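You operate a simulated robot arm through the tools that you are given. There is no shell and no other tool. Be economical: measure what you need, move in short steps, check, and stop when the job is done.

The job below is to be done with a simulated two-armed robot. You get a single attempt, and the scene is never put back.

Task
Wipe up the spill on the white end of the packing table with the blue rag and put it back.

It is judged by the outcome, as a careful person would: the job done as asked, and still so three seconds after it is handed in. It fails if anything else is knocked over, pushed out of place, dropped, spilled or broken.

Robot
Two 7-joint arms with two-finger parallel grippers on one trunk, on a base that drives. Base frame: it is fixed to the floor where the robot stands at the start and does not move with it; the origin is under the middle of the robot, x ahead of it, y to its left, z up; the surface under the hand at the start is at about z = 0.76. Units: m, rad, N and s.
The left shoulder is at the start at [0.02, 0.17, 1.078], the right one opposite. With the tool pointing down near the work surface each hand reaches from about 0.2 to 0.68 m from the robot's upright axis, wherever it stands, measured 20 degrees to its own side. Payload 3.8 kg a hand.
Tool frame (each hand has its own): the origin (TCP) lies between the finger pads and is the grasp point; the fingertips stand 0.03 m ahead of it; z points along the fingers, y is the line along which they close. The gripper opens to 0.11 m. The fingers are 0.02 m wide and 0.01 m thick; the gripper's body (0.048 by 0.112 m) begins 0.055 m behind the TCP.
Orientation is told as [roll, pitch, yaw] about the base's x, y, z axes, in that order, counted from this pose: with the fingers straight down and closing along the base's y, the tool's x points along the base's -x, its y along +y and its z along -z.

Tools
- The arms move only by the tool servo_tool. It takes "left_increments", "right_increments" or both (then of equal length, played together; a hand with none holds still); each is one flat list of numbers, 7 for each row, row after row: the shift along the base's x, y, z in m, then the turn, a rotation vector about the base's x, y, z in rad, then the opening in per cent of the stroke, from 0 (shut) to 100 (fully open). In form: [x, y, z, rx, ry, rz, gripper, x, y, z, rx, ry, rz, gripper, ...]. A call has 1 to 10 rows; each row shifts and turns the commanded pose from where the row before left it. A row lasts 0.2 s, in which the tool goes at most 0.05 m and 0.15 rad; a call with a longer step from one row to the next is refused whole, and so is a gripper value outside its range. Where a pose cannot be reached the arm comes as near as it can. A force on the tool above 40 N (or 10 N above the force at the start of the call, whichever is more), or a blocked arm, ends the call early, and 0.2 s more pass. Each finger travels about 0.072 m/s and halts on what it meets, pressing with about 45 N; the grip force reading is that of the motor and also rises with nothing between the fingers. The clock runs only during rows and for 0.2 s after the last one: add rows that do not move to give the fingers time. It gives the time, the measured TCP pose, the force on the tool (base axes), the opening and the grip force at its end, in the units of the frame above (readings bear some noise), with the torque about the TCP (base axes, N m) and any sound that the robot's microphone picked up, and new pictures: "views" is both (left out), scene, wrist or none (wrist: the cameras of the hands that moved).
- Cameras (640 x 400 px; columns grow to the right, rows downward): "scene" is now at [0.1045, 0.0198, 1.2381]; the picture's right is [0.12, -0.99, 0.00], its down [-0.54, -0.07, -0.84] and it looks along [0.83, 0.10, -0.54] (base axes); focal length 276 px, centre (320, 200). "left" rides on the left gripper at [0.072, -0.017, -0.104] in its tool frame; the picture's right is [0.23, 0.97, 0.00], its down [-0.76, 0.18, -0.62] and it looks along [-0.61, 0.14, 0.78] (tool axes); focal length 222 px, centre (320, 200). "right" rides on the right gripper at [0.072, 0.017, -0.103] in its tool frame; the picture's right is [-0.23, 0.97, 0.00], its down [-0.76, -0.18, -0.62] and it looks along [-0.61, -0.14, 0.78] (tool axes); focal length 222 px, centre (320, 200). There is no depth. A picture from a camera that has moved, and an enlarged one, comes with that camera's place and axes in the base frame and with its lens. The place of the scene camera against the robot may be out by one fixed shift of up to 0.018 m in any direction.
- move_column(by): slides the trunk up (or, below 0, down) by that many m; the arms and the scene camera ride with it, the base frame stays. It gives what a move gives, with no picture.
- base_move(legs): drives the robot by 1 to 6 legs, each [ahead, turn to the left] in m and rad, along the robot's own axes; the way and the turn of a leg run together, so that a leg with both is an arc; at most 1.5 m and 3.142 rad a leg. The arms and the cameras ride along, it lands a little off, and it stops where it bumps. It gives what a move gives, and a new picture of the scene camera.
- pan_tilt(pan, tilt): turns the head with the scene camera to pan (to the left, within 1.396 rad either way) and tilt (down, from -0.506 to 1.204), counted from straight ahead of the robot. It gives what a move gives, and a new picture of the scene camera.
- zoom(camera, box): a new picture of the part [left, top, right, bottom] of that camera's present view, enlarged. The clock stands still meanwhile.
- close_job(): hands the job in; it is judged then, once.

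Work in short steps. Places have to be worked out from the pictures, the camera data and where the tool is seen: move nearer, look again, correct. Check each grasp and each placing, and mend what went wrong. You have 120 turns and 260 pictures in all, those below and enlarged ones among them. Open the grippers and draw the arms clear of the work before you hand the job in, unless the task says otherwise; then end with one line.

The tools are called after "Request:" by a JSON object that holds its "method" and its "body". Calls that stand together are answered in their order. servo_tool: Moves the arms, as the interface text tells. Its arguments: {"type":"object","properties":{"left_increments":{"type":"array","items":{"type":"number"}},"right_increments":{"type":"array","items":{"type":"number"}},"views":{"type":"string","enum":["both","scene","wrist","none"]}},"required":[]} The other tools are called the same way: move_column (by) slides the trunk up or down; base_move (legs) drives the base; pan_tilt (pan, tilt) turns the head that bears the scene camera; zoom (camera, box) takes an enlarged picture of a part of a camera's view; close_job () hands the job in.

At the start:

```text
time: 0.0
left_position: [0.5045, 0.3187, 0.9785]
left_tool_rot: [-0.001, 0.001, -0.001]
left_contact_force: [0.1, 0.4, -1.1]
left_moment: [-0.03, 0.02, 0.01]
left_width: 0.1102
left_grip_force: 0.1
right_position: [0.4713, -0.1269, 0.9633]
right_tool_rot: [0.001, -0.001, -0.001]
right_contact_force: [0.4, 0.5, 0.4]
right_moment: [0.01, -0.05, 0.0]
right_width: 0.1099
right_grip_force: 0.0
trunk travel left (down, up): [-0.175, 0.395]
robot x, y, heading: [0.0006, 0.0015, 0.001]
head pan, tilt: [0.122, 0.576]
```

scene: 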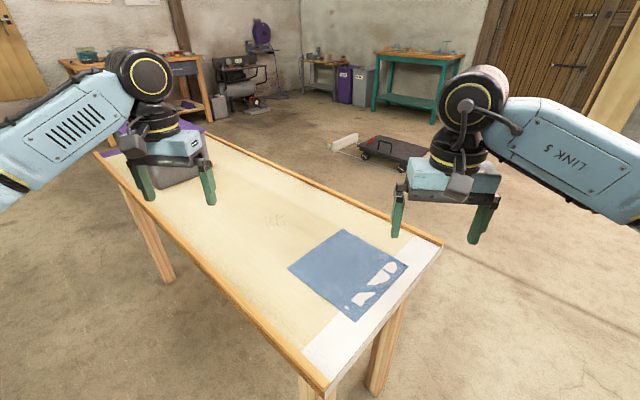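
right: 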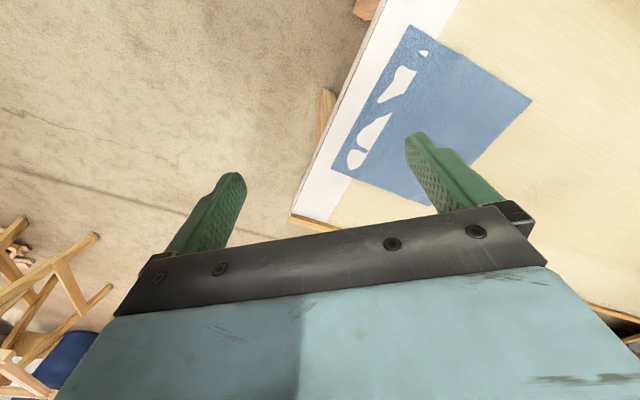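
left: 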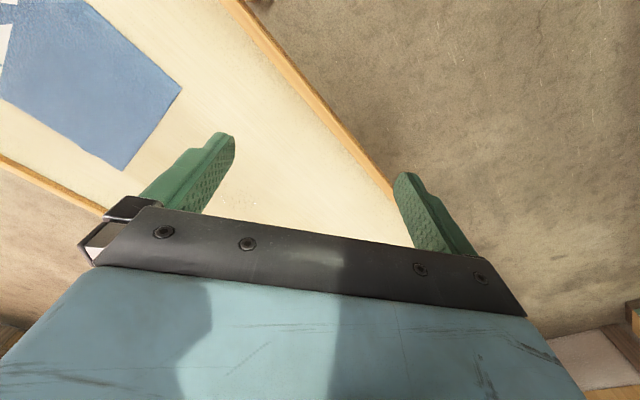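

I see a blue square with white patches near the table's white end; I'll enlarge it to tell the rag and spill apart.

Request:
{"method": "zoom", "body": {"camera": "scene", "box": [260, 200, 460, 390]}}

Request:
{"method": "zoom", "body": {"camera": "scene", "box": [80, 100, 300, 240]}}

Request:
{"method": "pan_tilt", "body": {"pan": 0.7, "tilt": 0.6}}

Request:
{"method": "pan_tilt", "body": {"pan": -0.7, "tilt": 0.6}}

```text
2.11 times, centred on (360, 295) of scene
camera zoom: at [0.1045, 0.0198, 1.2381], right [0.12, -0.99, 0.0], down [-0.54, -0.07, -0.84], along [0.83, 0.1, -0.54], focal length 582 px, centre (236, 0)
```

zoom: 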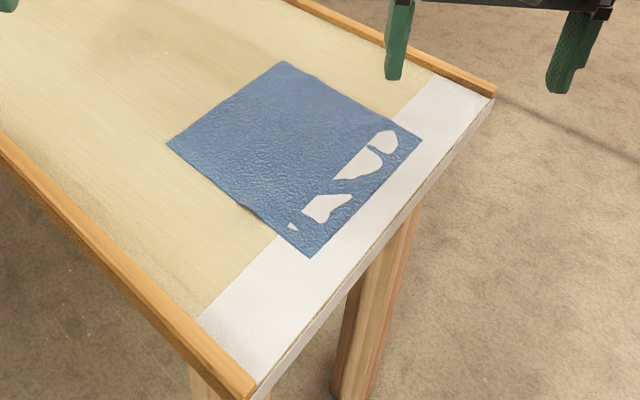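

```text
2.86 times, centred on (190, 170) of scene
camera zoom: at [0.1045, 0.0198, 1.2381], right [0.12, -0.99, 0.0], down [-0.54, -0.07, -0.84], along [0.83, 0.1, -0.54], focal length 790 px, centre (691, 286)
```

zoom: 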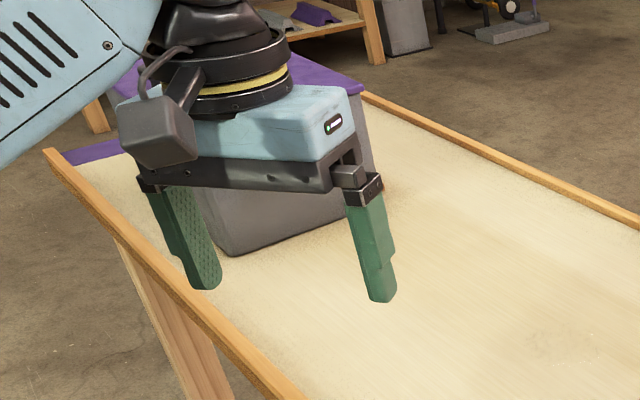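

```text
time: 1.0
left_position: [0.5043, 0.3194, 0.9776]
left_tool_rot: [0.0, -0.001, 0.0]
left_contact_force: [0.6, 0.3, 0.0]
left_moment: [0.01, -0.01, 0.03]
left_width: 0.1101
left_grip_force: 0.0
right_position: [0.4718, -0.1271, 0.9643]
right_tool_rot: [0.001, -0.001, 0.0]
right_contact_force: [1.0, -0.6, -0.3]
right_moment: [0.01, -0.03, 0.01]
right_width: 0.11
right_grip_force: 0.2
trunk travel left (down, up): [-0.175, 0.395]
robot x, y, heading: [-0.0, 0.0022, -0.001]
head pan, tilt: [0.7, 0.6]
camera scene: at [0.0838, 0.0658, 1.2359], right [0.64, -0.77, 0.0], down [-0.43, -0.36, -0.83], along [0.63, 0.53, -0.56], focal length 276 px, centre (320, 200)
```

scene: 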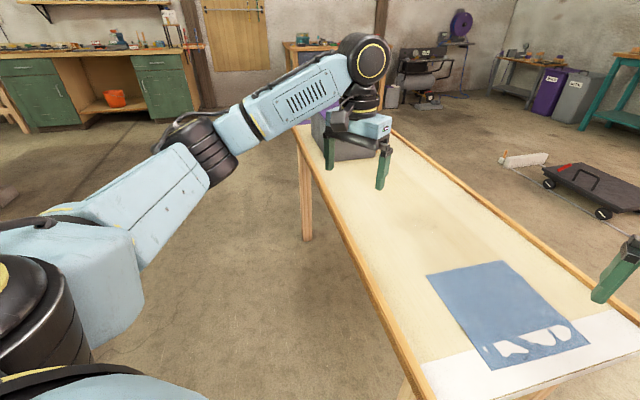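

```text
time: 2.5
left_position: [0.504, 0.319, 0.9783]
left_tool_rot: [0.001, 0.001, 0.0]
left_contact_force: [0.6, -0.8, 0.4]
left_moment: [-0.02, 0.05, 0.01]
left_width: 0.1099
left_grip_force: 0.1
right_position: [0.4706, -0.1272, 0.9633]
right_tool_rot: [0.002, 0.0, -0.001]
right_contact_force: [0.3, -0.1, 0.1]
right_moment: [-0.01, -0.02, -0.02]
right_width: 0.1097
right_grip_force: 0.0
trunk travel left (down, up): [-0.175, 0.395]
robot x, y, heading: [-0.0026, -0.0016, 0.001]
head pan, tilt: [-0.7, 0.6]
camera scene: at [0.0837, -0.048, 1.2359], right [-0.64, -0.77, 0.0], down [-0.43, 0.36, -0.83], along [0.63, -0.53, -0.56], focal length 276 px, centre (320, 200)
```

scene: 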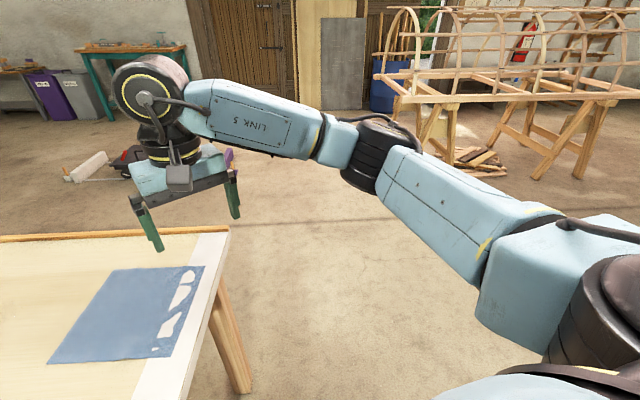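

The blue square looks like the rag itself with white showing through. I'll look closer from both cameras, including the faint blotch on the wood.

Request:
{"method": "pan_tilt", "body": {"pan": -0.1, "tilt": 1.0}}

Request:
{"method": "zoom", "body": {"camera": "scene", "box": [220, 60, 480, 222]}}

Request:
{"method": "zoom", "body": {"camera": "right", "box": [290, 0, 550, 220]}}

```text
time: 3.5
left_position: [0.5045, 0.3188, 0.9767]
left_tool_rot: [0.0, 0.001, 0.001]
left_contact_force: [0.3, -0.8, 0.3]
left_moment: [0.0, -0.04, -0.02]
left_width: 0.11
left_grip_force: 0.1
right_position: [0.4721, -0.1283, 0.9638]
right_tool_rot: [0.002, -0.001, 0.001]
right_contact_force: [-0.1, -0.8, -0.5]
right_moment: [-0.01, -0.04, 0.0]
right_width: 0.1101
right_grip_force: 0.0
trunk travel left (down, up): [-0.175, 0.395]
robot x, y, heading: [-0.0012, -0.0004, 0.002]
head pan, tilt: [-0.099, 1.0]
camera scene: at [0.0854, 0.0019, 1.2039], right [-0.1, -0.99, 0.0], down [-0.84, 0.08, -0.54], along [0.54, -0.05, -0.84], focal length 276 px, centre (320, 200)
```

scene: 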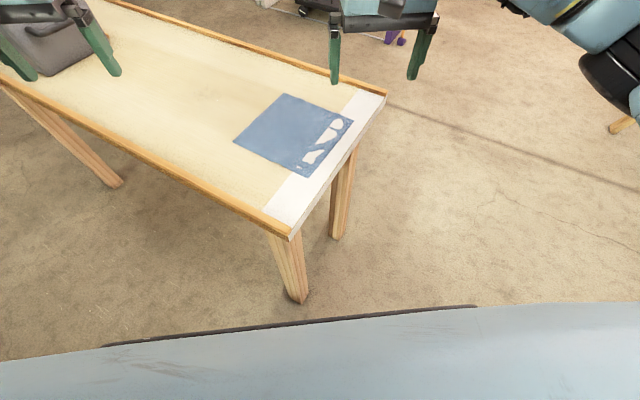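

```text
2.46 times, centred on (350, 141) of scene
camera zoom: at [0.0854, 0.0019, 1.2039], right [-0.1, -0.99, 0.0], down [-0.84, 0.08, -0.54], along [0.54, -0.05, -0.84], focal length 681 px, centre (246, 345)
```

zoom: 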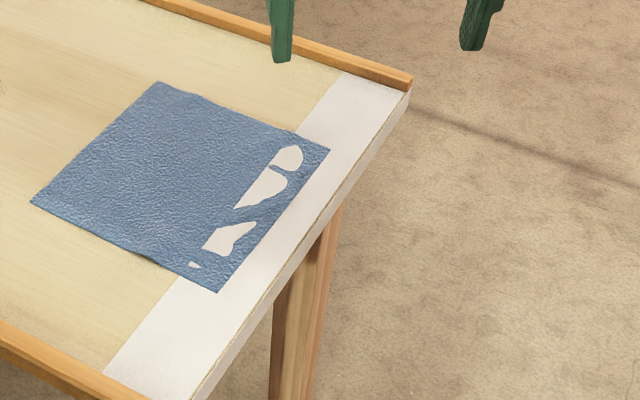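

```text
1.82 times, centred on (420, 110) of right
camera zoom: at [0.3991, -0.1123, 1.0667], right [0.23, 0.97, 0.0], down [0.76, -0.18, 0.62], along [0.61, -0.14, -0.78], focal length 404 px, centre (138, 364)
```

zoom: 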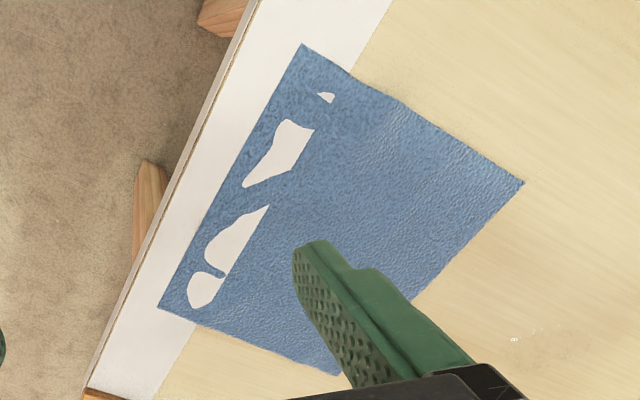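

The white strip pokes through the rag. A faint glossy blotch shows on the wood; I'll enlarge it and look over the other regions.

Request:
{"method": "zoom", "body": {"camera": "right", "box": [480, 60, 640, 220]}}

Request:
{"method": "zoom", "body": {"camera": "left", "box": [160, 60, 420, 250]}}

Request:
{"method": "pan_tilt", "body": {"pan": 0.35, "tilt": 0.65}}

Request:
{"method": "zoom", "body": {"camera": "scene", "box": [300, 140, 460, 260]}}

```text
2.50 times, centred on (560, 140) of right
camera zoom: at [0.3991, -0.1123, 1.0667], right [0.23, 0.97, 0.0], down [0.76, -0.18, 0.62], along [0.61, -0.14, -0.78], focal length 555 px, centre (-280, 350)
```

zoom: 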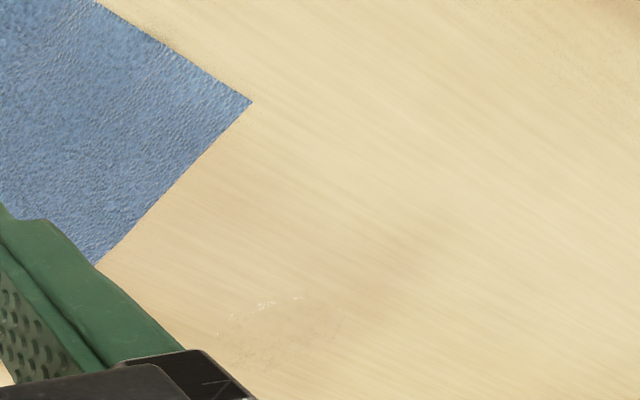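

```text
2.11 times, centred on (290, 155) of left
camera zoom: at [0.4316, 0.3006, 1.0821], right [-0.23, 0.97, 0.0], down [0.76, 0.18, 0.62], along [0.61, 0.14, -0.78], focal length 468 px, centre (383, 295)
```

zoom: 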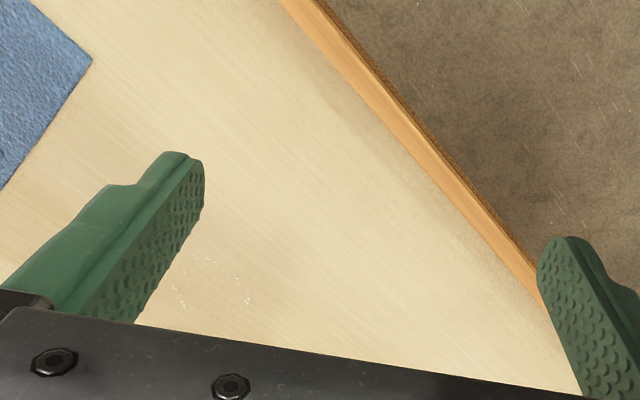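

```text
time: 4.4
left_position: [0.5042, 0.3187, 0.9788]
left_tool_rot: [0.001, 0.0, 0.0]
left_contact_force: [0.3, 0.4, 0.9]
left_moment: [0.02, 0.0, -0.02]
left_width: 0.1098
left_grip_force: 0.1
right_position: [0.4716, -0.1281, 0.9645]
right_tool_rot: [-0.002, 0.0, -0.001]
right_contact_force: [-0.6, -0.4, 0.6]
right_moment: [-0.02, 0.03, -0.02]
right_width: 0.11
right_grip_force: 0.1
trunk travel left (down, up): [-0.175, 0.395]
robot x, y, heading: [-0.0038, 0.0023, 0.001]
head pan, tilt: [0.351, 0.649]
camera scene: at [0.0976, 0.0387, 1.2316], right [0.34, -0.94, 0.0], down [-0.57, -0.21, -0.8], along [0.75, 0.27, -0.61], focal length 276 px, centre (320, 200)
```

scene: 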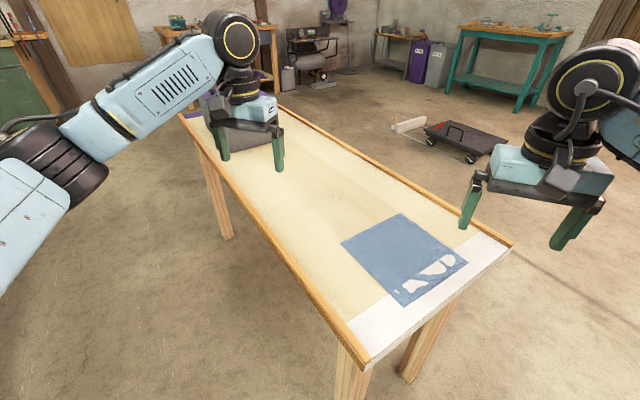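

```text
3.33 times, centred on (380, 200) of scene
camera zoom: at [0.0976, 0.0387, 1.2316], right [0.34, -0.94, 0.0], down [-0.57, -0.21, -0.8], along [0.75, 0.27, -0.61], focal length 922 px, centre (120, 200)
```

zoom: 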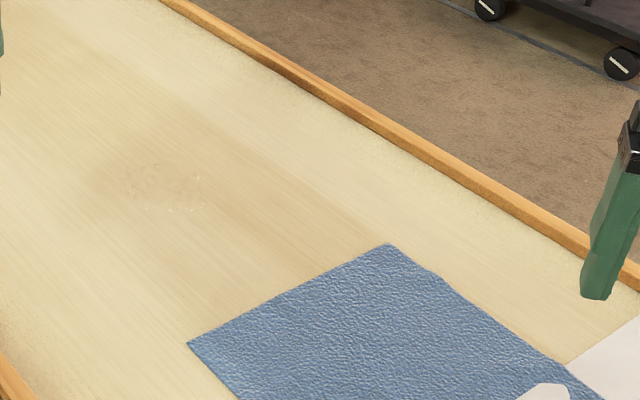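

The spill is a nearly clear puddle with glints on the wood, at about (0.71, 0.22), 0.39 m from the white end. The rag centre is at about (0.56, 0.01). The spill is out of reach, so before driving I'll check the base's clearance.

Request:
{"method": "pan_tilt", "body": {"pan": 0.6, "tilt": 1.2}}

Request:
{"method": "pan_tilt", "body": {"pan": -0.4, "tilt": 1.2}}

Request:
{"method": "pan_tilt", "body": {"pan": 1.39, "tilt": 0.9}}

```text
time: 5.4
left_position: [0.5049, 0.3186, 0.9773]
left_tool_rot: [0.0, 0.001, -0.001]
left_contact_force: [-0.3, 0.3, -0.6]
left_moment: [0.01, 0.01, 0.0]
left_width: 0.11
left_grip_force: 0.1
right_position: [0.471, -0.1279, 0.9627]
right_tool_rot: [-0.001, -0.001, -0.001]
right_contact_force: [0.5, -0.6, 0.3]
right_moment: [0.04, 0.01, -0.01]
right_width: 0.1101
right_grip_force: 0.0
trunk travel left (down, up): [-0.175, 0.395]
robot x, y, heading: [0.0009, 0.0012, -0.001]
head pan, tilt: [0.6, 1.201]
camera scene: at [0.0623, 0.0405, 1.1913], right [0.56, -0.83, 0.0], down [-0.77, -0.53, -0.36], along [0.3, 0.2, -0.93], focal length 276 px, centre (320, 200)
```

scene: 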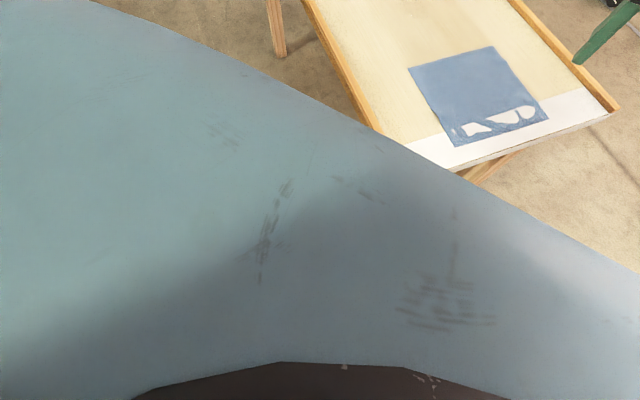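

```text
time: 6.7
left_position: [0.5038, 0.319, 0.978]
left_tool_rot: [0.0, -0.001, 0.0]
left_contact_force: [0.4, -0.7, 0.0]
left_moment: [0.02, 0.01, -0.02]
left_width: 0.1101
left_grip_force: 0.0
right_position: [0.4724, -0.128, 0.9642]
right_tool_rot: [0.0, 0.0, -0.001]
right_contact_force: [-0.2, 0.9, 0.4]
right_moment: [-0.03, -0.02, 0.01]
right_width: 0.1099
right_grip_force: 0.1
trunk travel left (down, up): [-0.175, 0.395]
robot x, y, heading: [0.0, 0.0, 0.001]
head pan, tilt: [-0.4, 1.201]
camera scene: at [0.0676, -0.0128, 1.1913], right [-0.39, -0.92, 0.0], down [-0.86, 0.36, -0.36], along [0.33, -0.14, -0.93], focal length 276 px, centre (320, 200)
```

scene: 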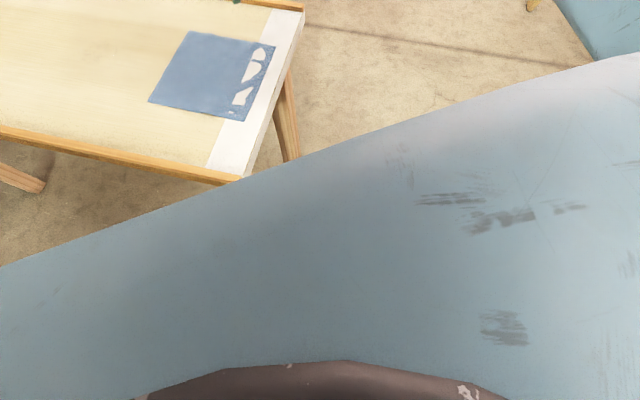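

```text
time: 8.4
left_position: [0.5044, 0.3191, 0.9773]
left_tool_rot: [0.0, -0.001, 0.001]
left_contact_force: [0.1, -0.6, 1.0]
left_moment: [0.04, -0.02, 0.0]
left_width: 0.1101
left_grip_force: 0.1
right_position: [0.4711, -0.1275, 0.9648]
right_tool_rot: [0.0, 0.001, 0.0]
right_contact_force: [0.6, -0.5, -0.3]
right_moment: [0.01, 0.01, -0.01]
right_width: 0.1105
right_grip_force: 0.0
trunk travel left (down, up): [-0.175, 0.395]
robot x, y, heading: [-0.0013, -0.0003, 0.004]
head pan, tilt: [1.389, 0.901]
camera scene: at [0.0298, 0.0831, 1.2111], right [0.98, -0.18, 0.0], down [-0.14, -0.77, -0.62], along [0.11, 0.61, -0.78], focal length 276 px, centre (320, 200)
```

scene: 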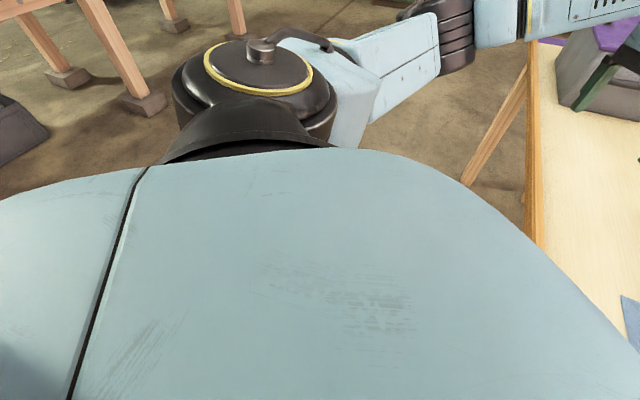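

That is the torso deck, and the floor to the left is clear. I'll pull the arms in, then drive along the table so I face it squarely with both rag and spill in reach.

Request:
{"method": "servo_tool", "body": {"left_increments": [-0.04, 0, 0.01, 0, 0, 0, 100, -0.04, 0, 0.01, 0, 0, 0, 100, -0.04, 0, 0.01, 0, 0, 0, 100, -0.04, 0, 0.01, 0, 0, 0, 100, 0, 0, 0, 0, 0, 0, 100], "right_increments": [-0.03, -0.01, 0.01, 0, 0, 0, 100, -0.03, -0.01, 0.01, 0, 0, 0, 100, -0.03, -0.01, 0.01, 0, 0, 0, 100, -0.03, -0.01, 0.01, 0, 0, 0, 100, 0, 0, 0, 0, 0, 0, 100], "views": "none"}}

Request:
{"method": "pan_tilt", "body": {"pan": 0, "tilt": 0.75}}

Request:
{"method": "base_move", "body": {"legs": [[0, 1.173], [0.41, 0]]}}

```text
time: 9.6
left_position: [0.3445, 0.3184, 1.0186]
left_tool_rot: [-0.001, -0.001, 0.001]
left_contact_force: [0.0, 0.3, 0.3]
left_moment: [0.01, 0.0, 0.0]
left_width: 0.11
left_grip_force: 0.2
right_position: [0.3506, -0.1678, 1.0041]
right_tool_rot: [-0.002, 0.002, 0.0]
right_contact_force: [-0.1, -0.5, 0.5]
right_moment: [-0.03, -0.02, 0.01]
right_width: 0.1098
right_grip_force: 0.1
trunk travel left (down, up): [-0.175, 0.395]
robot x, y, heading: [-0.0004, 0.0008, 0.001]
head pan, tilt: [1.389, 0.901]
```

```text
time: 11.2
left_position: [0.3442, 0.3185, 1.0177]
left_tool_rot: [0.002, 0.001, 0.001]
left_contact_force: [-0.7, -0.2, 0.3]
left_moment: [0.03, 0.0, -0.01]
left_width: 0.1098
left_grip_force: 0.0
right_position: [0.3496, -0.1681, 1.0036]
right_tool_rot: [0.0, 0.0, 0.0]
right_contact_force: [-0.4, -0.4, 0.1]
right_moment: [0.03, 0.0, 0.01]
right_width: 0.1099
right_grip_force: 0.0
trunk travel left (down, up): [-0.175, 0.395]
robot x, y, heading: [-0.0003, 0.0006, -0.0]
head pan, tilt: [0.0, 0.75]
camera scene: at [0.099, 0.009, 1.223], right [0.0, -1.0, 0.0], down [-0.68, 0.0, -0.73], along [0.73, 0.0, -0.68], focal length 276 px, centre (320, 200)
```

scene: 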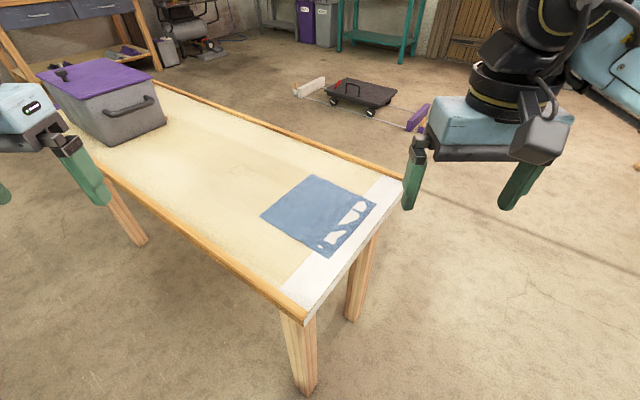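

```text
time: 16.6
left_position: [0.0034, 0.819, 1.0182]
left_tool_rot: [-0.001, 0.001, 1.17]
left_contact_force: [0.3, -0.1, -0.7]
left_moment: [0.0, -0.03, 0.04]
left_width: 0.1097
left_grip_force: 0.0
right_position: [0.4523, 0.6333, 1.0033]
right_tool_rot: [0.0, 0.0, 1.168]
right_contact_force: [0.1, 1.0, -0.4]
right_moment: [0.02, 0.02, -0.02]
right_width: 0.1102
right_grip_force: 0.0
trunk travel left (down, up): [-0.175, 0.395]
robot x, y, heading: [0.158, 0.3761, 1.173]
head pan, tilt: [0.0, 0.75]
camera scene: at [0.1971, 0.4819, 1.223], right [0.92, -0.39, 0.0], down [-0.27, -0.63, -0.73], along [0.29, 0.67, -0.68], focal length 276 px, centre (320, 200)
```

scene: 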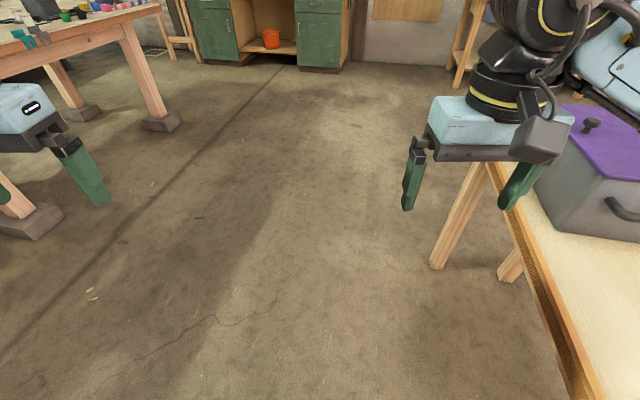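

Landed as planned with the box well outside the hand sweep; now I'll turn right to face the table.

Request:
{"method": "base_move", "body": {"legs": [[0, -1.72]]}}

```text
time: 21.2
left_position: [0.6207, 0.468, 1.0182]
left_tool_rot: [0.001, 0.0, -0.551]
left_contact_force: [-0.7, 0.8, 0.3]
left_moment: [-0.01, 0.02, 0.0]
left_width: 0.1097
left_grip_force: 0.0
right_position: [0.3721, 0.0486, 1.0037]
right_tool_rot: [0.0, 0.001, -0.552]
right_contact_force: [0.1, -0.5, -0.7]
right_moment: [0.0, -0.02, 0.0]
right_width: 0.1099
right_grip_force: 0.0
trunk travel left (down, up): [-0.175, 0.395]
robot x, y, heading: [0.1643, 0.3789, -0.551]
head pan, tilt: [0.0, 0.75]
camera scene: at [0.2446, 0.3314, 1.223], right [-0.52, -0.85, 0.0], down [-0.58, 0.36, -0.73], along [0.62, -0.38, -0.68], focal length 276 px, centre (320, 200)
```

scene: 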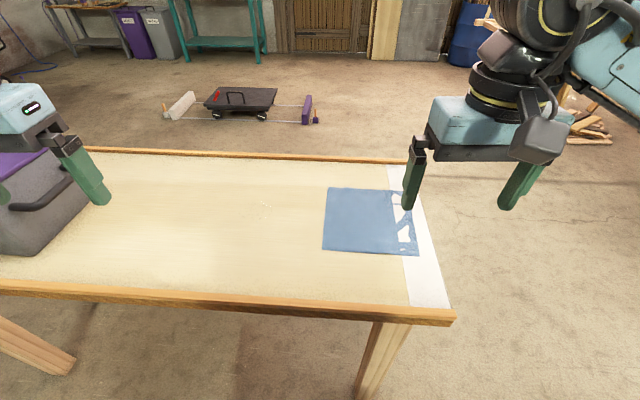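

Facing the table squarely. I'll enlarge the wood and the white strip to pin down the spill's extent.

Request:
{"method": "zoom", "body": {"camera": "scene", "box": [120, 150, 330, 290]}}

Request:
{"method": "zoom", "body": {"camera": "scene", "box": [310, 160, 460, 320]}}

Request:
{"method": "servo_tool", "body": {"left_increments": [0, 0, 0, 0, 0, 0, 100], "right_increments": [0, 0, 0, 0, 0, 0, 100], "views": "wrist"}}

```text
2.86 times, centred on (225, 220) of scene
camera zoom: at [0.2446, 0.3314, 1.223], right [-0.52, -0.85, 0.0], down [-0.58, 0.36, -0.73], along [0.62, -0.38, -0.68], focal length 790 px, centre (591, 143)
```

zoom: 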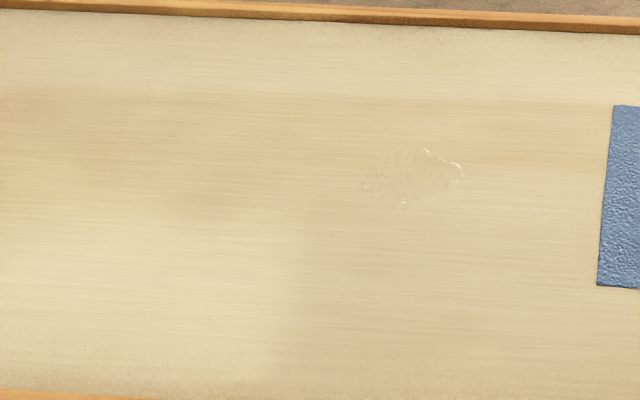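

```text
2.50 times, centred on (385, 240) of scene
camera zoom: at [0.2446, 0.3314, 1.223], right [-0.52, -0.85, 0.0], down [-0.58, 0.36, -0.73], along [0.62, -0.38, -0.68], focal length 691 px, centre (158, 100)
```

zoom: 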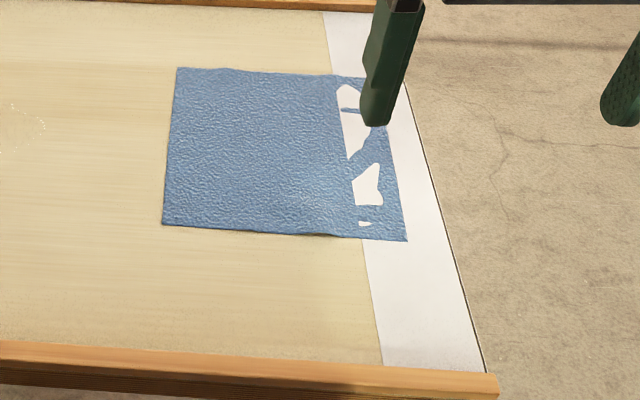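

```text
time: 21.6
left_position: [0.6208, 0.4672, 1.0176]
left_tool_rot: [0.001, 0.0, -0.55]
left_contact_force: [-0.3, 0.6, -0.3]
left_moment: [0.0, 0.0, -0.05]
left_width: 0.1099
left_grip_force: 0.2
right_position: [0.3712, 0.0502, 1.0041]
right_tool_rot: [-0.001, 0.0, -0.551]
right_contact_force: [-0.3, 0.2, 0.1]
right_moment: [0.0, 0.03, 0.01]
right_width: 0.1099
right_grip_force: 0.0
trunk travel left (down, up): [-0.175, 0.395]
robot x, y, heading: [0.1605, 0.376, -0.549]
head pan, tilt: [0.0, 0.75]
camera right: at [0.3192, 0.101, 1.1064], right [0.7, 0.71, 0.0], down [0.56, -0.55, 0.62], along [0.44, -0.44, -0.78], focal length 222 px, centre (320, 200)
camera left: at [0.5503, 0.4897, 1.1225], right [0.32, 0.95, 0.0], down [0.74, -0.25, 0.62], along [0.59, -0.2, -0.78], focal length 222 px, centre (320, 200)
```

right: 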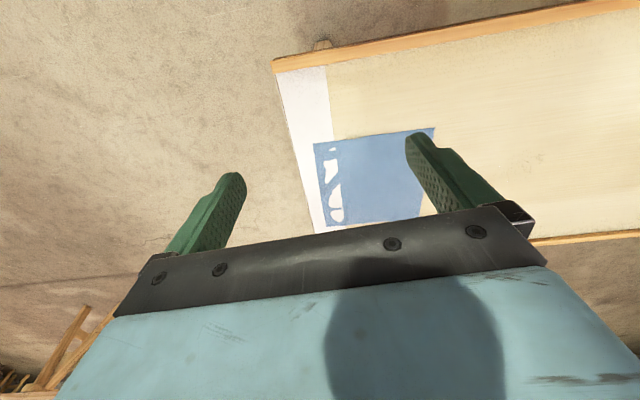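
left: 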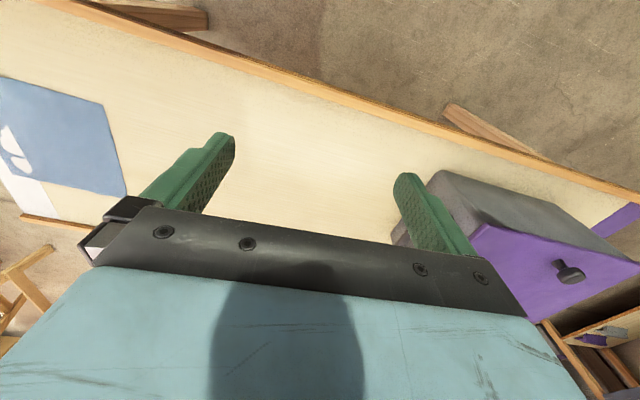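

The spill is about 8.5 by 7 cm, centred at (0.708, 0.220), and the rag centre is at (0.553, 0.010). I'll use the right arm: hover over the rag and lift the left hand clear.

Request:
{"method": "servo_tool", "body": {"right_increments": [0.036, -0.008, -0.02, 0, 0, 0, 60, 0.036, -0.008, -0.02, 0, 0, 0, 60, 0.036, -0.008, -0.02, 0, 0, 0, 60, 0.036, -0.008, -0.02, 0, 0, 0, 60, 0.036, -0.008, -0.02, 0, 0, 0, 60, 0, 0, 0, 0, 0, 0, 60], "left_increments": [-0.02, 0.012, 0.02, 0, 0, 0, 100, -0.02, 0.012, 0.02, 0, 0, 0, 100, -0.02, 0.012, 0.02, 0, 0, 0, 100, -0.02, 0.012, 0.02, 0, 0, 0, 100, -0.02, 0.012, 0.02, 0, 0, 0, 100, 0, 0, 0, 0, 0, 0, 100]}}

```text
time: 23.0
left_position: [0.5208, 0.5273, 1.1197]
left_tool_rot: [0.0, 0.004, -0.552]
left_contact_force: [0.2, -0.3, 0.1]
left_moment: [0.03, 0.02, 0.0]
left_width: 0.11
left_grip_force: 0.1
right_position: [0.5516, 0.0093, 0.9039]
right_tool_rot: [0.0, 0.0, -0.552]
right_contact_force: [0.0, 0.1, -0.1]
right_moment: [-0.01, 0.01, -0.01]
right_width: 0.066
right_grip_force: 0.1
trunk travel left (down, up): [-0.175, 0.395]
robot x, y, heading: [0.161, 0.3776, -0.554]
head pan, tilt: [0.0, 0.75]
camera scene: at [0.2446, 0.3313, 1.223], right [-0.52, -0.85, 0.0], down [-0.58, 0.36, -0.73], along [0.62, -0.38, -0.68], focal length 276 px, centre (320, 200)
camera right: at [0.5003, 0.0602, 1.0066], right [0.7, 0.71, 0.0], down [0.56, -0.55, 0.62], along [0.44, -0.44, -0.78], focal length 222 px, centre (320, 200)
camera left: at [0.451, 0.5494, 1.2227], right [0.32, 0.95, 0.0], down [0.74, -0.25, 0.62], along [0.59, -0.2, -0.78], focal length 222 px, centre (320, 200)
```

scene: 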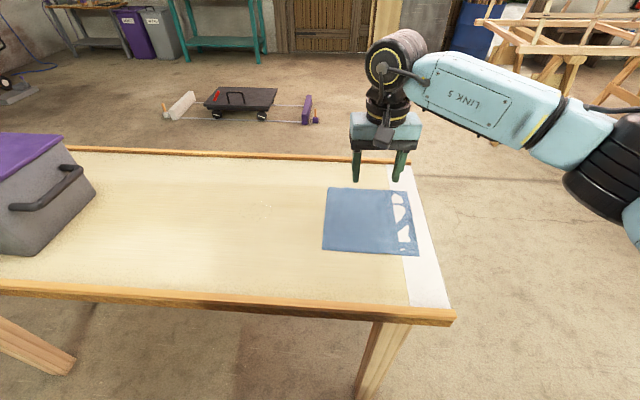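
right: 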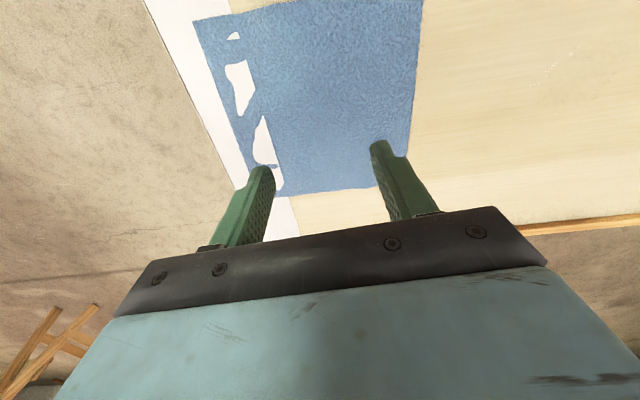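
left: 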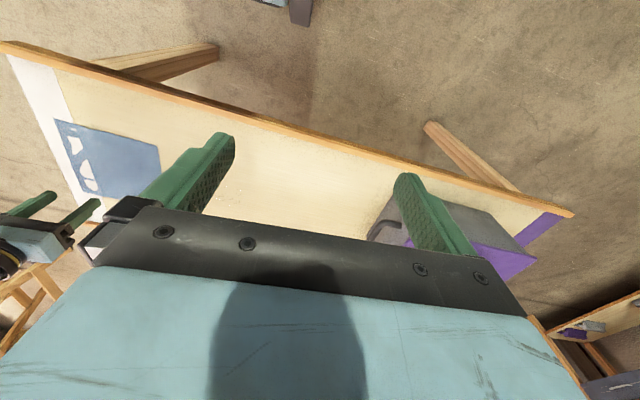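

The wrist view puts the rag centre at about (0.546, 0.013), so I'm nearly centred. I'll go down to just above the cloth.

Request:
{"method": "servo_tool", "body": {"right_increments": [-0.004, 0.003, -0.03, 0, 0, 0, 60, 0, 0, -0.03, 0, 0, 0, 60, 0, 0, -0.03, 0, 0, 0, 60, 0, 0, -0.012, 0, 0, 0, 60, 0, 0, 0, 0, 0, 0, 60]}}

```text
time: 24.2
left_position: [0.5212, 0.5286, 1.1183]
left_tool_rot: [0.001, 0.0, -0.552]
left_contact_force: [-0.3, -0.1, -0.1]
left_moment: [-0.03, 0.0, -0.01]
left_width: 0.11
left_grip_force: 0.1
right_position: [0.5474, 0.0112, 0.8015]
right_tool_rot: [0.001, 0.001, -0.55]
right_contact_force: [-0.4, 0.3, -0.1]
right_moment: [0.02, -0.02, -0.03]
right_width: 0.0661
right_grip_force: 0.1
trunk travel left (down, up): [-0.175, 0.395]
robot x, y, heading: [0.163, 0.3749, -0.55]
head pan, tilt: [0.0, 0.75]
camera scene: at [0.2446, 0.3314, 1.223], right [-0.52, -0.85, 0.0], down [-0.58, 0.36, -0.73], along [0.62, -0.38, -0.68], focal length 276 px, centre (320, 200)
camera right: at [0.4951, 0.0627, 0.9047], right [0.7, 0.71, 0.0], down [0.56, -0.55, 0.62], along [0.44, -0.44, -0.78], focal length 222 px, centre (320, 200)
```

scene: 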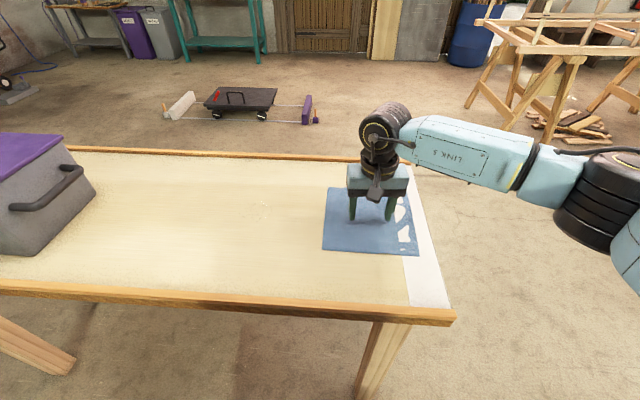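
right: 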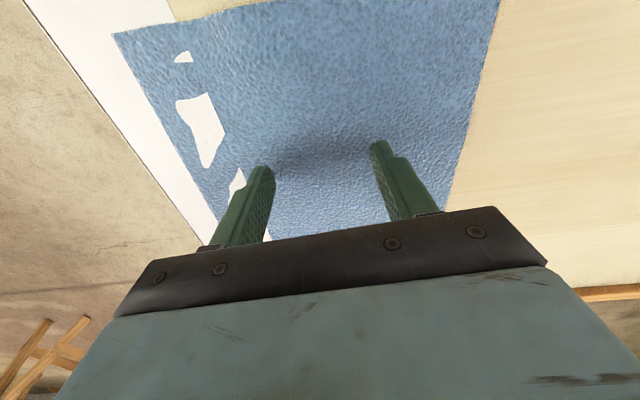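

Fingertips are still about 1 cm above the cloth. I'll lower in small steps until light contact.

Request:
{"method": "servo_tool", "body": {"right_increments": [0, 0, -0.004, 0, 0, 0, 60, 0, 0, -0.003, 0, 0, 0, 60, 0, 0, -0.002, 0, 0, 0, 60, 0, 0, -0.002, 0, 0, 0, 60], "views": "none"}}

```text
time: 25.2
left_position: [0.5214, 0.5276, 1.1191]
left_tool_rot: [-0.001, 0.0, -0.552]
left_contact_force: [-0.1, -0.4, -0.5]
left_moment: [0.01, 0.0, 0.0]
left_width: 0.1097
left_grip_force: 0.0
right_position: [0.547, 0.0127, 0.7893]
right_tool_rot: [-0.001, -0.001, -0.551]
right_contact_force: [-0.9, -0.3, 3.8]
right_moment: [-0.09, 0.03, 0.0]
right_width: 0.0659
right_grip_force: 0.1
trunk travel left (down, up): [-0.175, 0.395]
robot x, y, heading: [0.1624, 0.3802, -0.553]
head pan, tilt: [0.0, 0.75]
```

Contact at 3.8 N. I'll press slightly more and close to bunch a fold of cloth.

Request:
{"method": "servo_tool", "body": {"right_increments": [0, 0, -0.001, 0, 0, 0, 60, 0, 0, 0, 0, 0, 0, 40, 0, 0, 0, 0, 0, 0, 20, 0, 0, 0, 0, 0, 0, 0, 0, 0, 0, 0, 0, 0, 0, 0, 0, 0, 0, 0, 0, 0]}}

```text
time: 26.6
left_position: [0.521, 0.5286, 1.1192]
left_tool_rot: [0.001, 0.0, -0.553]
left_contact_force: [0.6, -0.4, -0.8]
left_moment: [-0.01, 0.01, 0.01]
left_width: 0.1098
left_grip_force: 0.1
right_position: [0.5479, 0.0131, 0.7904]
right_tool_rot: [0.002, -0.003, -0.553]
right_contact_force: [3.3, 1.7, 18.9]
right_moment: [0.08, -0.05, -0.04]
right_width: 0.0022
right_grip_force: 42.4
trunk travel left (down, up): [-0.175, 0.395]
robot x, y, heading: [0.1631, 0.376, -0.554]
head pan, tilt: [0.0, 0.75]
camera scene: at [0.2439, 0.3325, 1.2232], right [-0.52, -0.85, 0.0], down [-0.58, 0.36, -0.73], along [0.62, -0.38, -0.68], focal length 276 px, centre (320, 200)
camera right: at [0.4952, 0.0647, 0.8936], right [0.7, 0.71, 0.0], down [0.55, -0.55, 0.63], along [0.45, -0.44, -0.78], focal length 222 px, centre (320, 200)
```

scene: 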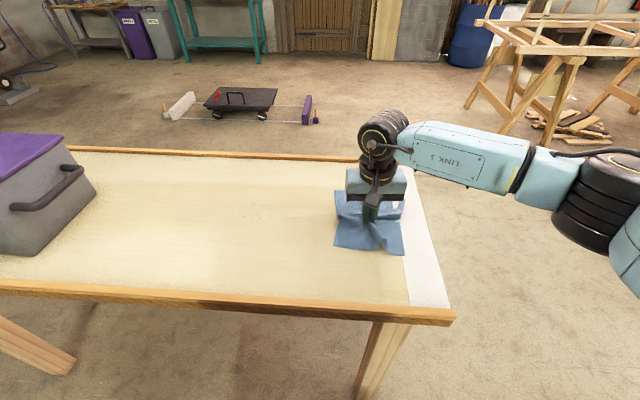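
right: 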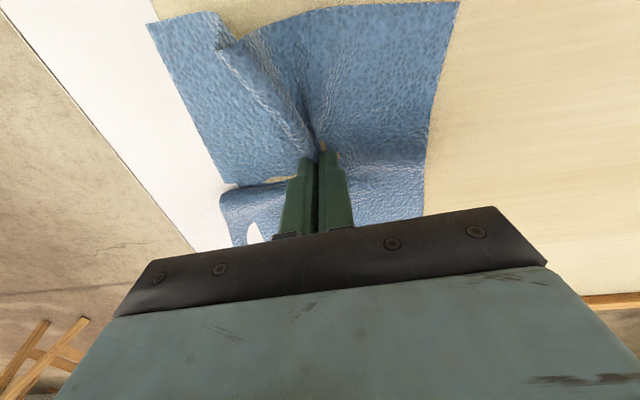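

The cloth is bunched and pinched. I'll ease the pressure by 2 mm and slide it along the table to just before the spill.

Request:
{"method": "servo_tool", "body": {"right_increments": [0, 0, 0.002, 0, 0, 0, 0, 0.02, 0.026, 0, 0, 0, 0, 0, 0.02, 0.026, 0, 0, 0, 0, 0, 0.02, 0.026, 0, 0, 0, 0, 0, 0.02, 0.026, 0, 0, 0, 0, 0, 0.02, 0.026, 0, 0, 0, 0, 0]}}

```text
time: 28.0
left_position: [0.5229, 0.5278, 1.1181]
left_tool_rot: [0.0, 0.0, -0.551]
left_contact_force: [0.0, -0.8, 0.5]
left_moment: [-0.01, 0.01, 0.04]
left_width: 0.1099
left_grip_force: 0.0
right_position: [0.6482, 0.1435, 0.7914]
right_tool_rot: [-0.002, -0.002, -0.553]
right_contact_force: [0.3, 0.5, 0.6]
right_moment: [-0.01, -0.01, 0.02]
right_width: 0.0018
right_grip_force: 42.3
trunk travel left (down, up): [-0.175, 0.395]
robot x, y, heading: [0.1589, 0.3799, -0.552]
head pan, tilt: [0.0, 0.75]
camera scene: at [0.2449, 0.3323, 1.223], right [-0.52, -0.85, 0.0], down [-0.58, 0.36, -0.73], along [0.62, -0.38, -0.68], focal length 276 px, centre (320, 200)
camera right: at [0.595, 0.195, 0.8941], right [0.7, 0.71, 0.0], down [0.56, -0.55, 0.62], along [0.44, -0.44, -0.78], focal length 222 px, centre (320, 200)
```

scene: 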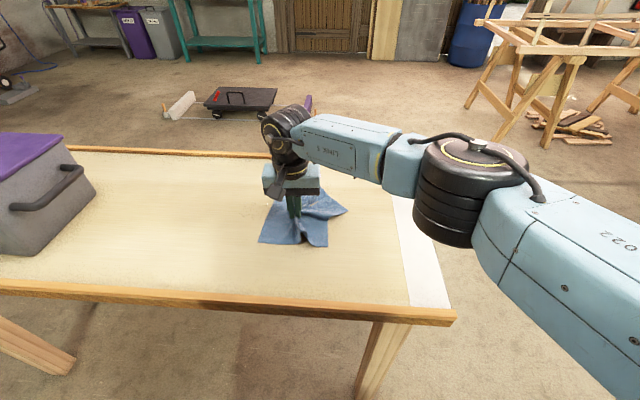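
right: 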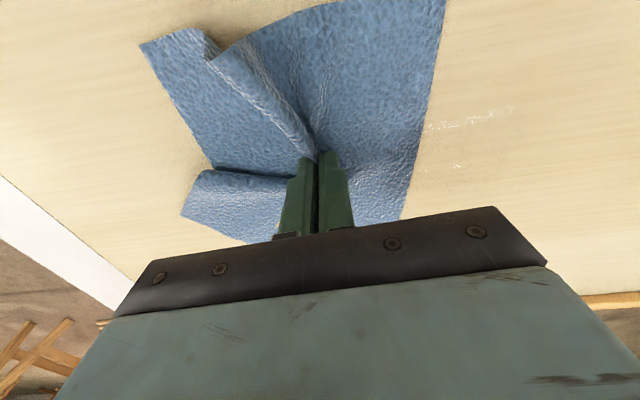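

The leading edge is near the puddle (wrist view puts it at (0.70, 0.22)), and the uncovered white strip is clean. I'll wipe in overlapping strokes with light pressure.

Request:
{"method": "servo_tool", "body": {"right_increments": [0.018, 0.024, -0.002, 0, 0, 0, 0, -0.028, 0.021, 0, 0, 0, 0, 0, 0.027, 0.036, 0, 0, 0, 0, 0, 0.027, 0.036, 0, 0, 0, 0, 0, 0.027, 0.036, 0, 0, 0, 0, 0, 0.028, -0.021, 0, 0, 0, 0, 0, -0.027, -0.036, 0, 0, 0, 0, 0, -0.027, -0.036, 0, 0, 0, 0, 0, -0.027, -0.036, 0, 0, 0, 0, 0, 0.028, -0.021, 0, 0, 0, 0, 0]}}

```text
time: 30.2
left_position: [0.523, 0.5276, 1.1178]
left_tool_rot: [0.0, 0.0, -0.553]
left_contact_force: [0.2, 0.4, -0.2]
left_moment: [-0.02, 0.02, 0.0]
left_width: 0.1098
left_grip_force: 0.1
right_position: [0.6087, 0.0553, 0.7922]
right_tool_rot: [-0.002, 0.0, -0.552]
right_contact_force: [0.3, 0.0, -0.6]
right_moment: [0.0, 0.0, 0.01]
right_width: 0.0021
right_grip_force: 41.7
right hand out of reach, approached as far as the arm can: row 3, 4, 5, 6
trunk travel left (down, up): [-0.175, 0.395]
robot x, y, heading: [0.1594, 0.378, -0.557]
head pan, tilt: [0.0, 0.75]
camera scene: at [0.2452, 0.3318, 1.223], right [-0.52, -0.85, 0.0], down [-0.58, 0.36, -0.73], along [0.62, -0.38, -0.68], focal length 276 px, centre (320, 200)
camera right: at [0.556, 0.1056, 0.8954], right [0.7, 0.71, 0.0], down [0.56, -0.55, 0.62], along [0.44, -0.44, -0.78], focal length 222 px, centre (320, 200)
```

scene: 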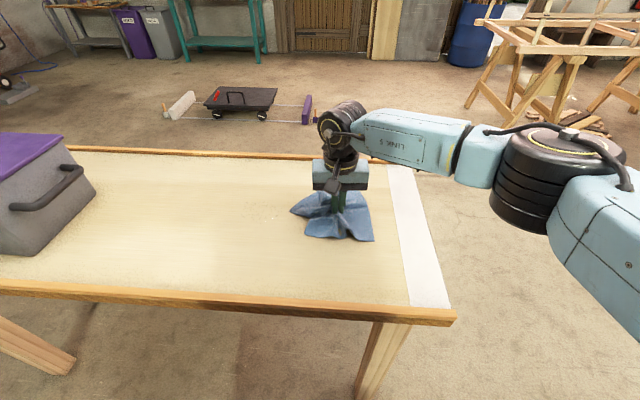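
right: 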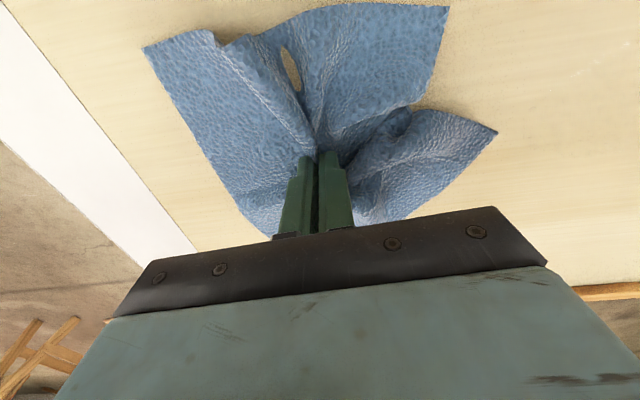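

The arm fell short on some strokes, out of reach to the left. I'll check how much of the spill remains.

Request:
{"method": "zoom", "body": {"camera": "scene", "box": [200, 150, 400, 275]}}

Request:
{"method": "zoom", "body": {"camera": "right", "box": [440, 0, 640, 125]}}

```text
3.20 times, centred on (300, 212) of scene
camera zoom: at [0.2452, 0.3318, 1.223], right [-0.52, -0.85, 0.0], down [-0.58, 0.36, -0.73], along [0.62, -0.38, -0.68], focal length 885 px, centre (384, 160)
```

zoom: 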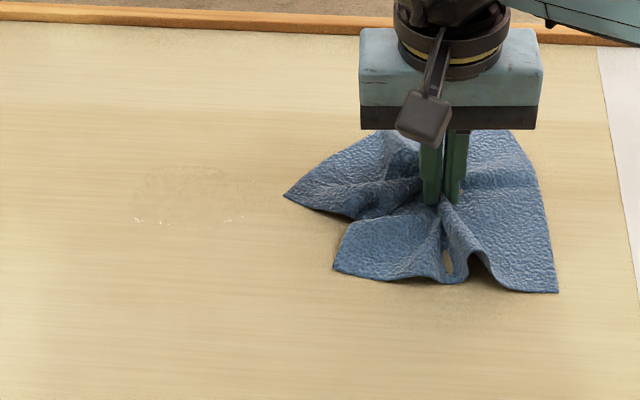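

```text
3.20 times, centred on (540, 62) of right
camera zoom: at [0.556, 0.1056, 0.8954], right [0.7, 0.71, 0.0], down [0.56, -0.55, 0.62], along [0.44, -0.44, -0.78], focal length 711 px, centre (-384, 640)
```

zoom: 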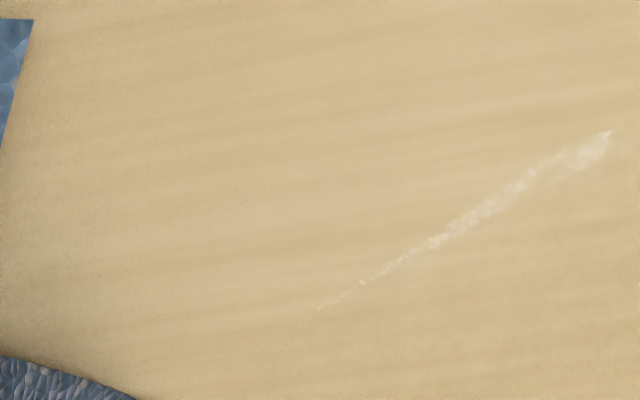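

The puddle is still there, so I need better reach. Turning the base left by 0.4 rad puts the spill on the right arm's good side and sweeps the rag over the puddle. The swing clears the box.

Request:
{"method": "base_move", "body": {"legs": [[0, 0.4]]}}

Request:
{"method": "zoom", "body": {"camera": "scene", "box": [240, 130, 480, 280]}}

```text
time: 31.8
left_position: [0.4354, 0.6552, 1.1193]
left_tool_rot: [0.0, 0.0, -0.155]
left_contact_force: [0.6, 0.1, -0.5]
left_moment: [-0.02, -0.02, 0.01]
left_width: 0.1099
left_grip_force: 0.1
right_position: [0.6979, 0.2527, 0.7932]
right_tool_rot: [0.0, 0.0, -0.156]
right_contact_force: [0.1, 0.5, 0.1]
right_moment: [-0.03, 0.02, -0.04]
right_width: 0.0018
right_grip_force: 42.0
trunk travel left (down, up): [-0.175, 0.395]
robot x, y, heading: [0.1623, 0.3779, -0.157]
head pan, tilt: [0.0, 0.75]
camera scene: at [0.2586, 0.3702, 1.223], right [-0.15, -0.99, 0.0], down [-0.67, 0.11, -0.73], along [0.72, -0.11, -0.68], focal length 276 px, centre (320, 200)
```

scene: 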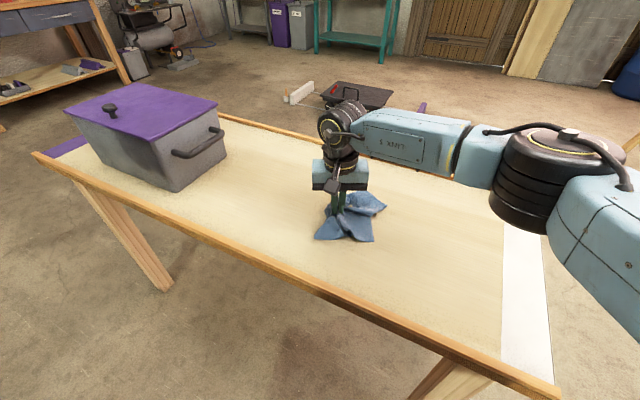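

```text
2.67 times, centred on (360, 205) of scene
camera zoom: at [0.2586, 0.3702, 1.223], right [-0.15, -0.99, 0.0], down [-0.67, 0.11, -0.73], along [0.72, -0.11, -0.68], focal length 737 px, centre (213, 187)
```

zoom: 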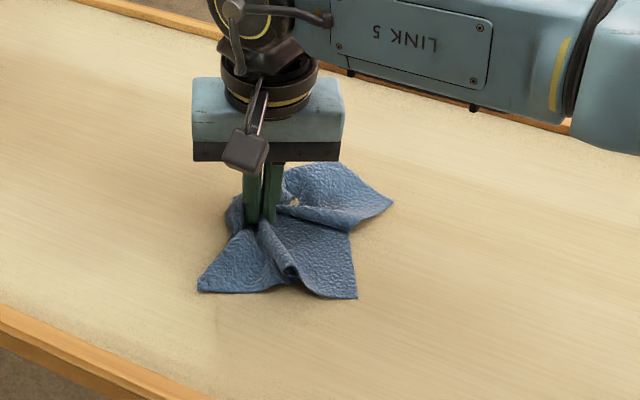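

Hand is now right at the spill. I'll press lightly and raster over it.

Request:
{"method": "servo_tool", "body": {"right_increments": [0, 0.02, -0.003, 0, 0, 0, 0, -0.035, 0, -0.001, 0, 0, 0, 0, 0, -0.04, 0, 0, 0, 0, 0, 0, -0.04, 0, 0, 0, 0, 0, 0, -0.04, 0, 0, 0, 0, 0, 0.035, 0, 0, 0, 0, 0, 0, 0, 0.04, 0, 0, 0, 0, 0, 0, 0.04, 0, 0, 0, 0, 0, 0, 0.04, 0, 0, 0, 0, 0, 0.035, 0, 0, 0, 0, 0, 0], "views": "none"}}

Request:
{"method": "servo_tool", "body": {"right_increments": [0, -0.04, 0, 0, 0, 0, 0, 0, -0.04, 0, 0, 0, 0, 0, 0, -0.04, 0, 0, 0, 0, 0, 0.01, 0, 0, 0, 0, 0, 0, 0, 0.04, 0, 0, 0, 0, 0, 0, 0.04, 0, 0, 0, 0, 0, -0.03, -0.02, 0, 0, 0, 0, 0, -0.03, -0.03, 0, 0, 0, 0, 0, 0, -0.045, 0, 0, 0, 0, 0, -0.02, -0.045, 0, 0, 0, 0, 0]}}

```text
time: 34.0
left_position: [0.4327, 0.6572, 1.1201]
left_tool_rot: [0.0, -0.003, -0.153]
left_contact_force: [0.1, -0.4, 0.0]
left_moment: [-0.02, -0.03, 0.0]
left_width: 0.11
left_grip_force: 0.1
right_position: [0.7302, 0.2772, 0.7915]
right_tool_rot: [0.004, -0.004, -0.15]
right_contact_force: [-10.2, 4.1, 30.9]
right_moment: [0.25, 0.41, 0.03]
right_width: 0.002
right_grip_force: 42.1
trunk travel left (down, up): [-0.175, 0.395]
robot x, y, heading: [0.1614, 0.3794, -0.155]
head pan, tilt: [0.0, 0.75]
```

```text
time: 36.2
left_position: [0.4337, 0.6546, 1.1176]
left_tool_rot: [0.0, -0.001, -0.154]
left_contact_force: [0.4, -0.3, -0.1]
left_moment: [-0.01, 0.0, 0.0]
left_width: 0.1098
left_grip_force: 0.1
right_position: [0.6627, 0.0922, 0.7917]
right_tool_rot: [0.0, -0.004, -0.156]
right_contact_force: [2.2, 4.7, 23.4]
right_moment: [0.24, 0.02, -0.06]
right_width: 0.0022
right_grip_force: 41.8
trunk travel left (down, up): [-0.175, 0.395]
robot x, y, heading: [0.1593, 0.3754, -0.153]
head pan, tilt: [0.0, 0.75]
camera scene: at [0.2572, 0.3705, 1.2233], right [-0.15, -0.99, 0.0], down [-0.67, 0.1, -0.73], along [0.72, -0.11, -0.68], focal length 276 px, centre (320, 200)
camera right: at [0.593, 0.1188, 0.8937], right [0.37, 0.93, 0.0], down [0.72, -0.29, 0.63], along [0.58, -0.23, -0.78], focal length 222 px, centre (320, 200)
```

scene: 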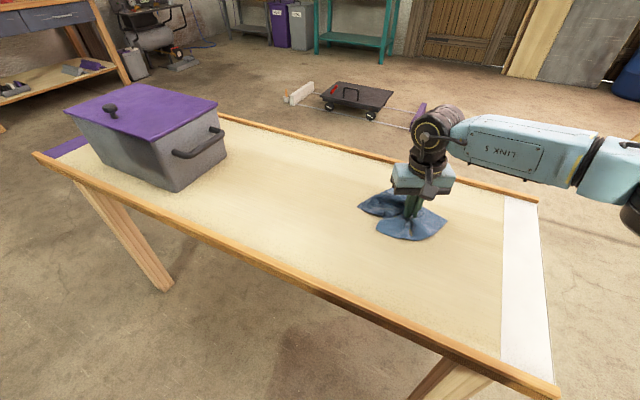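
right: 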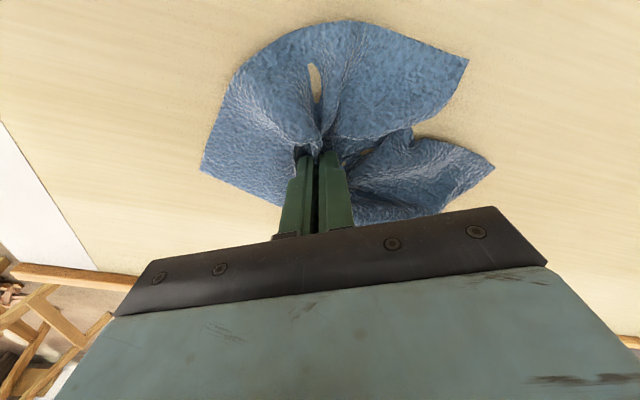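

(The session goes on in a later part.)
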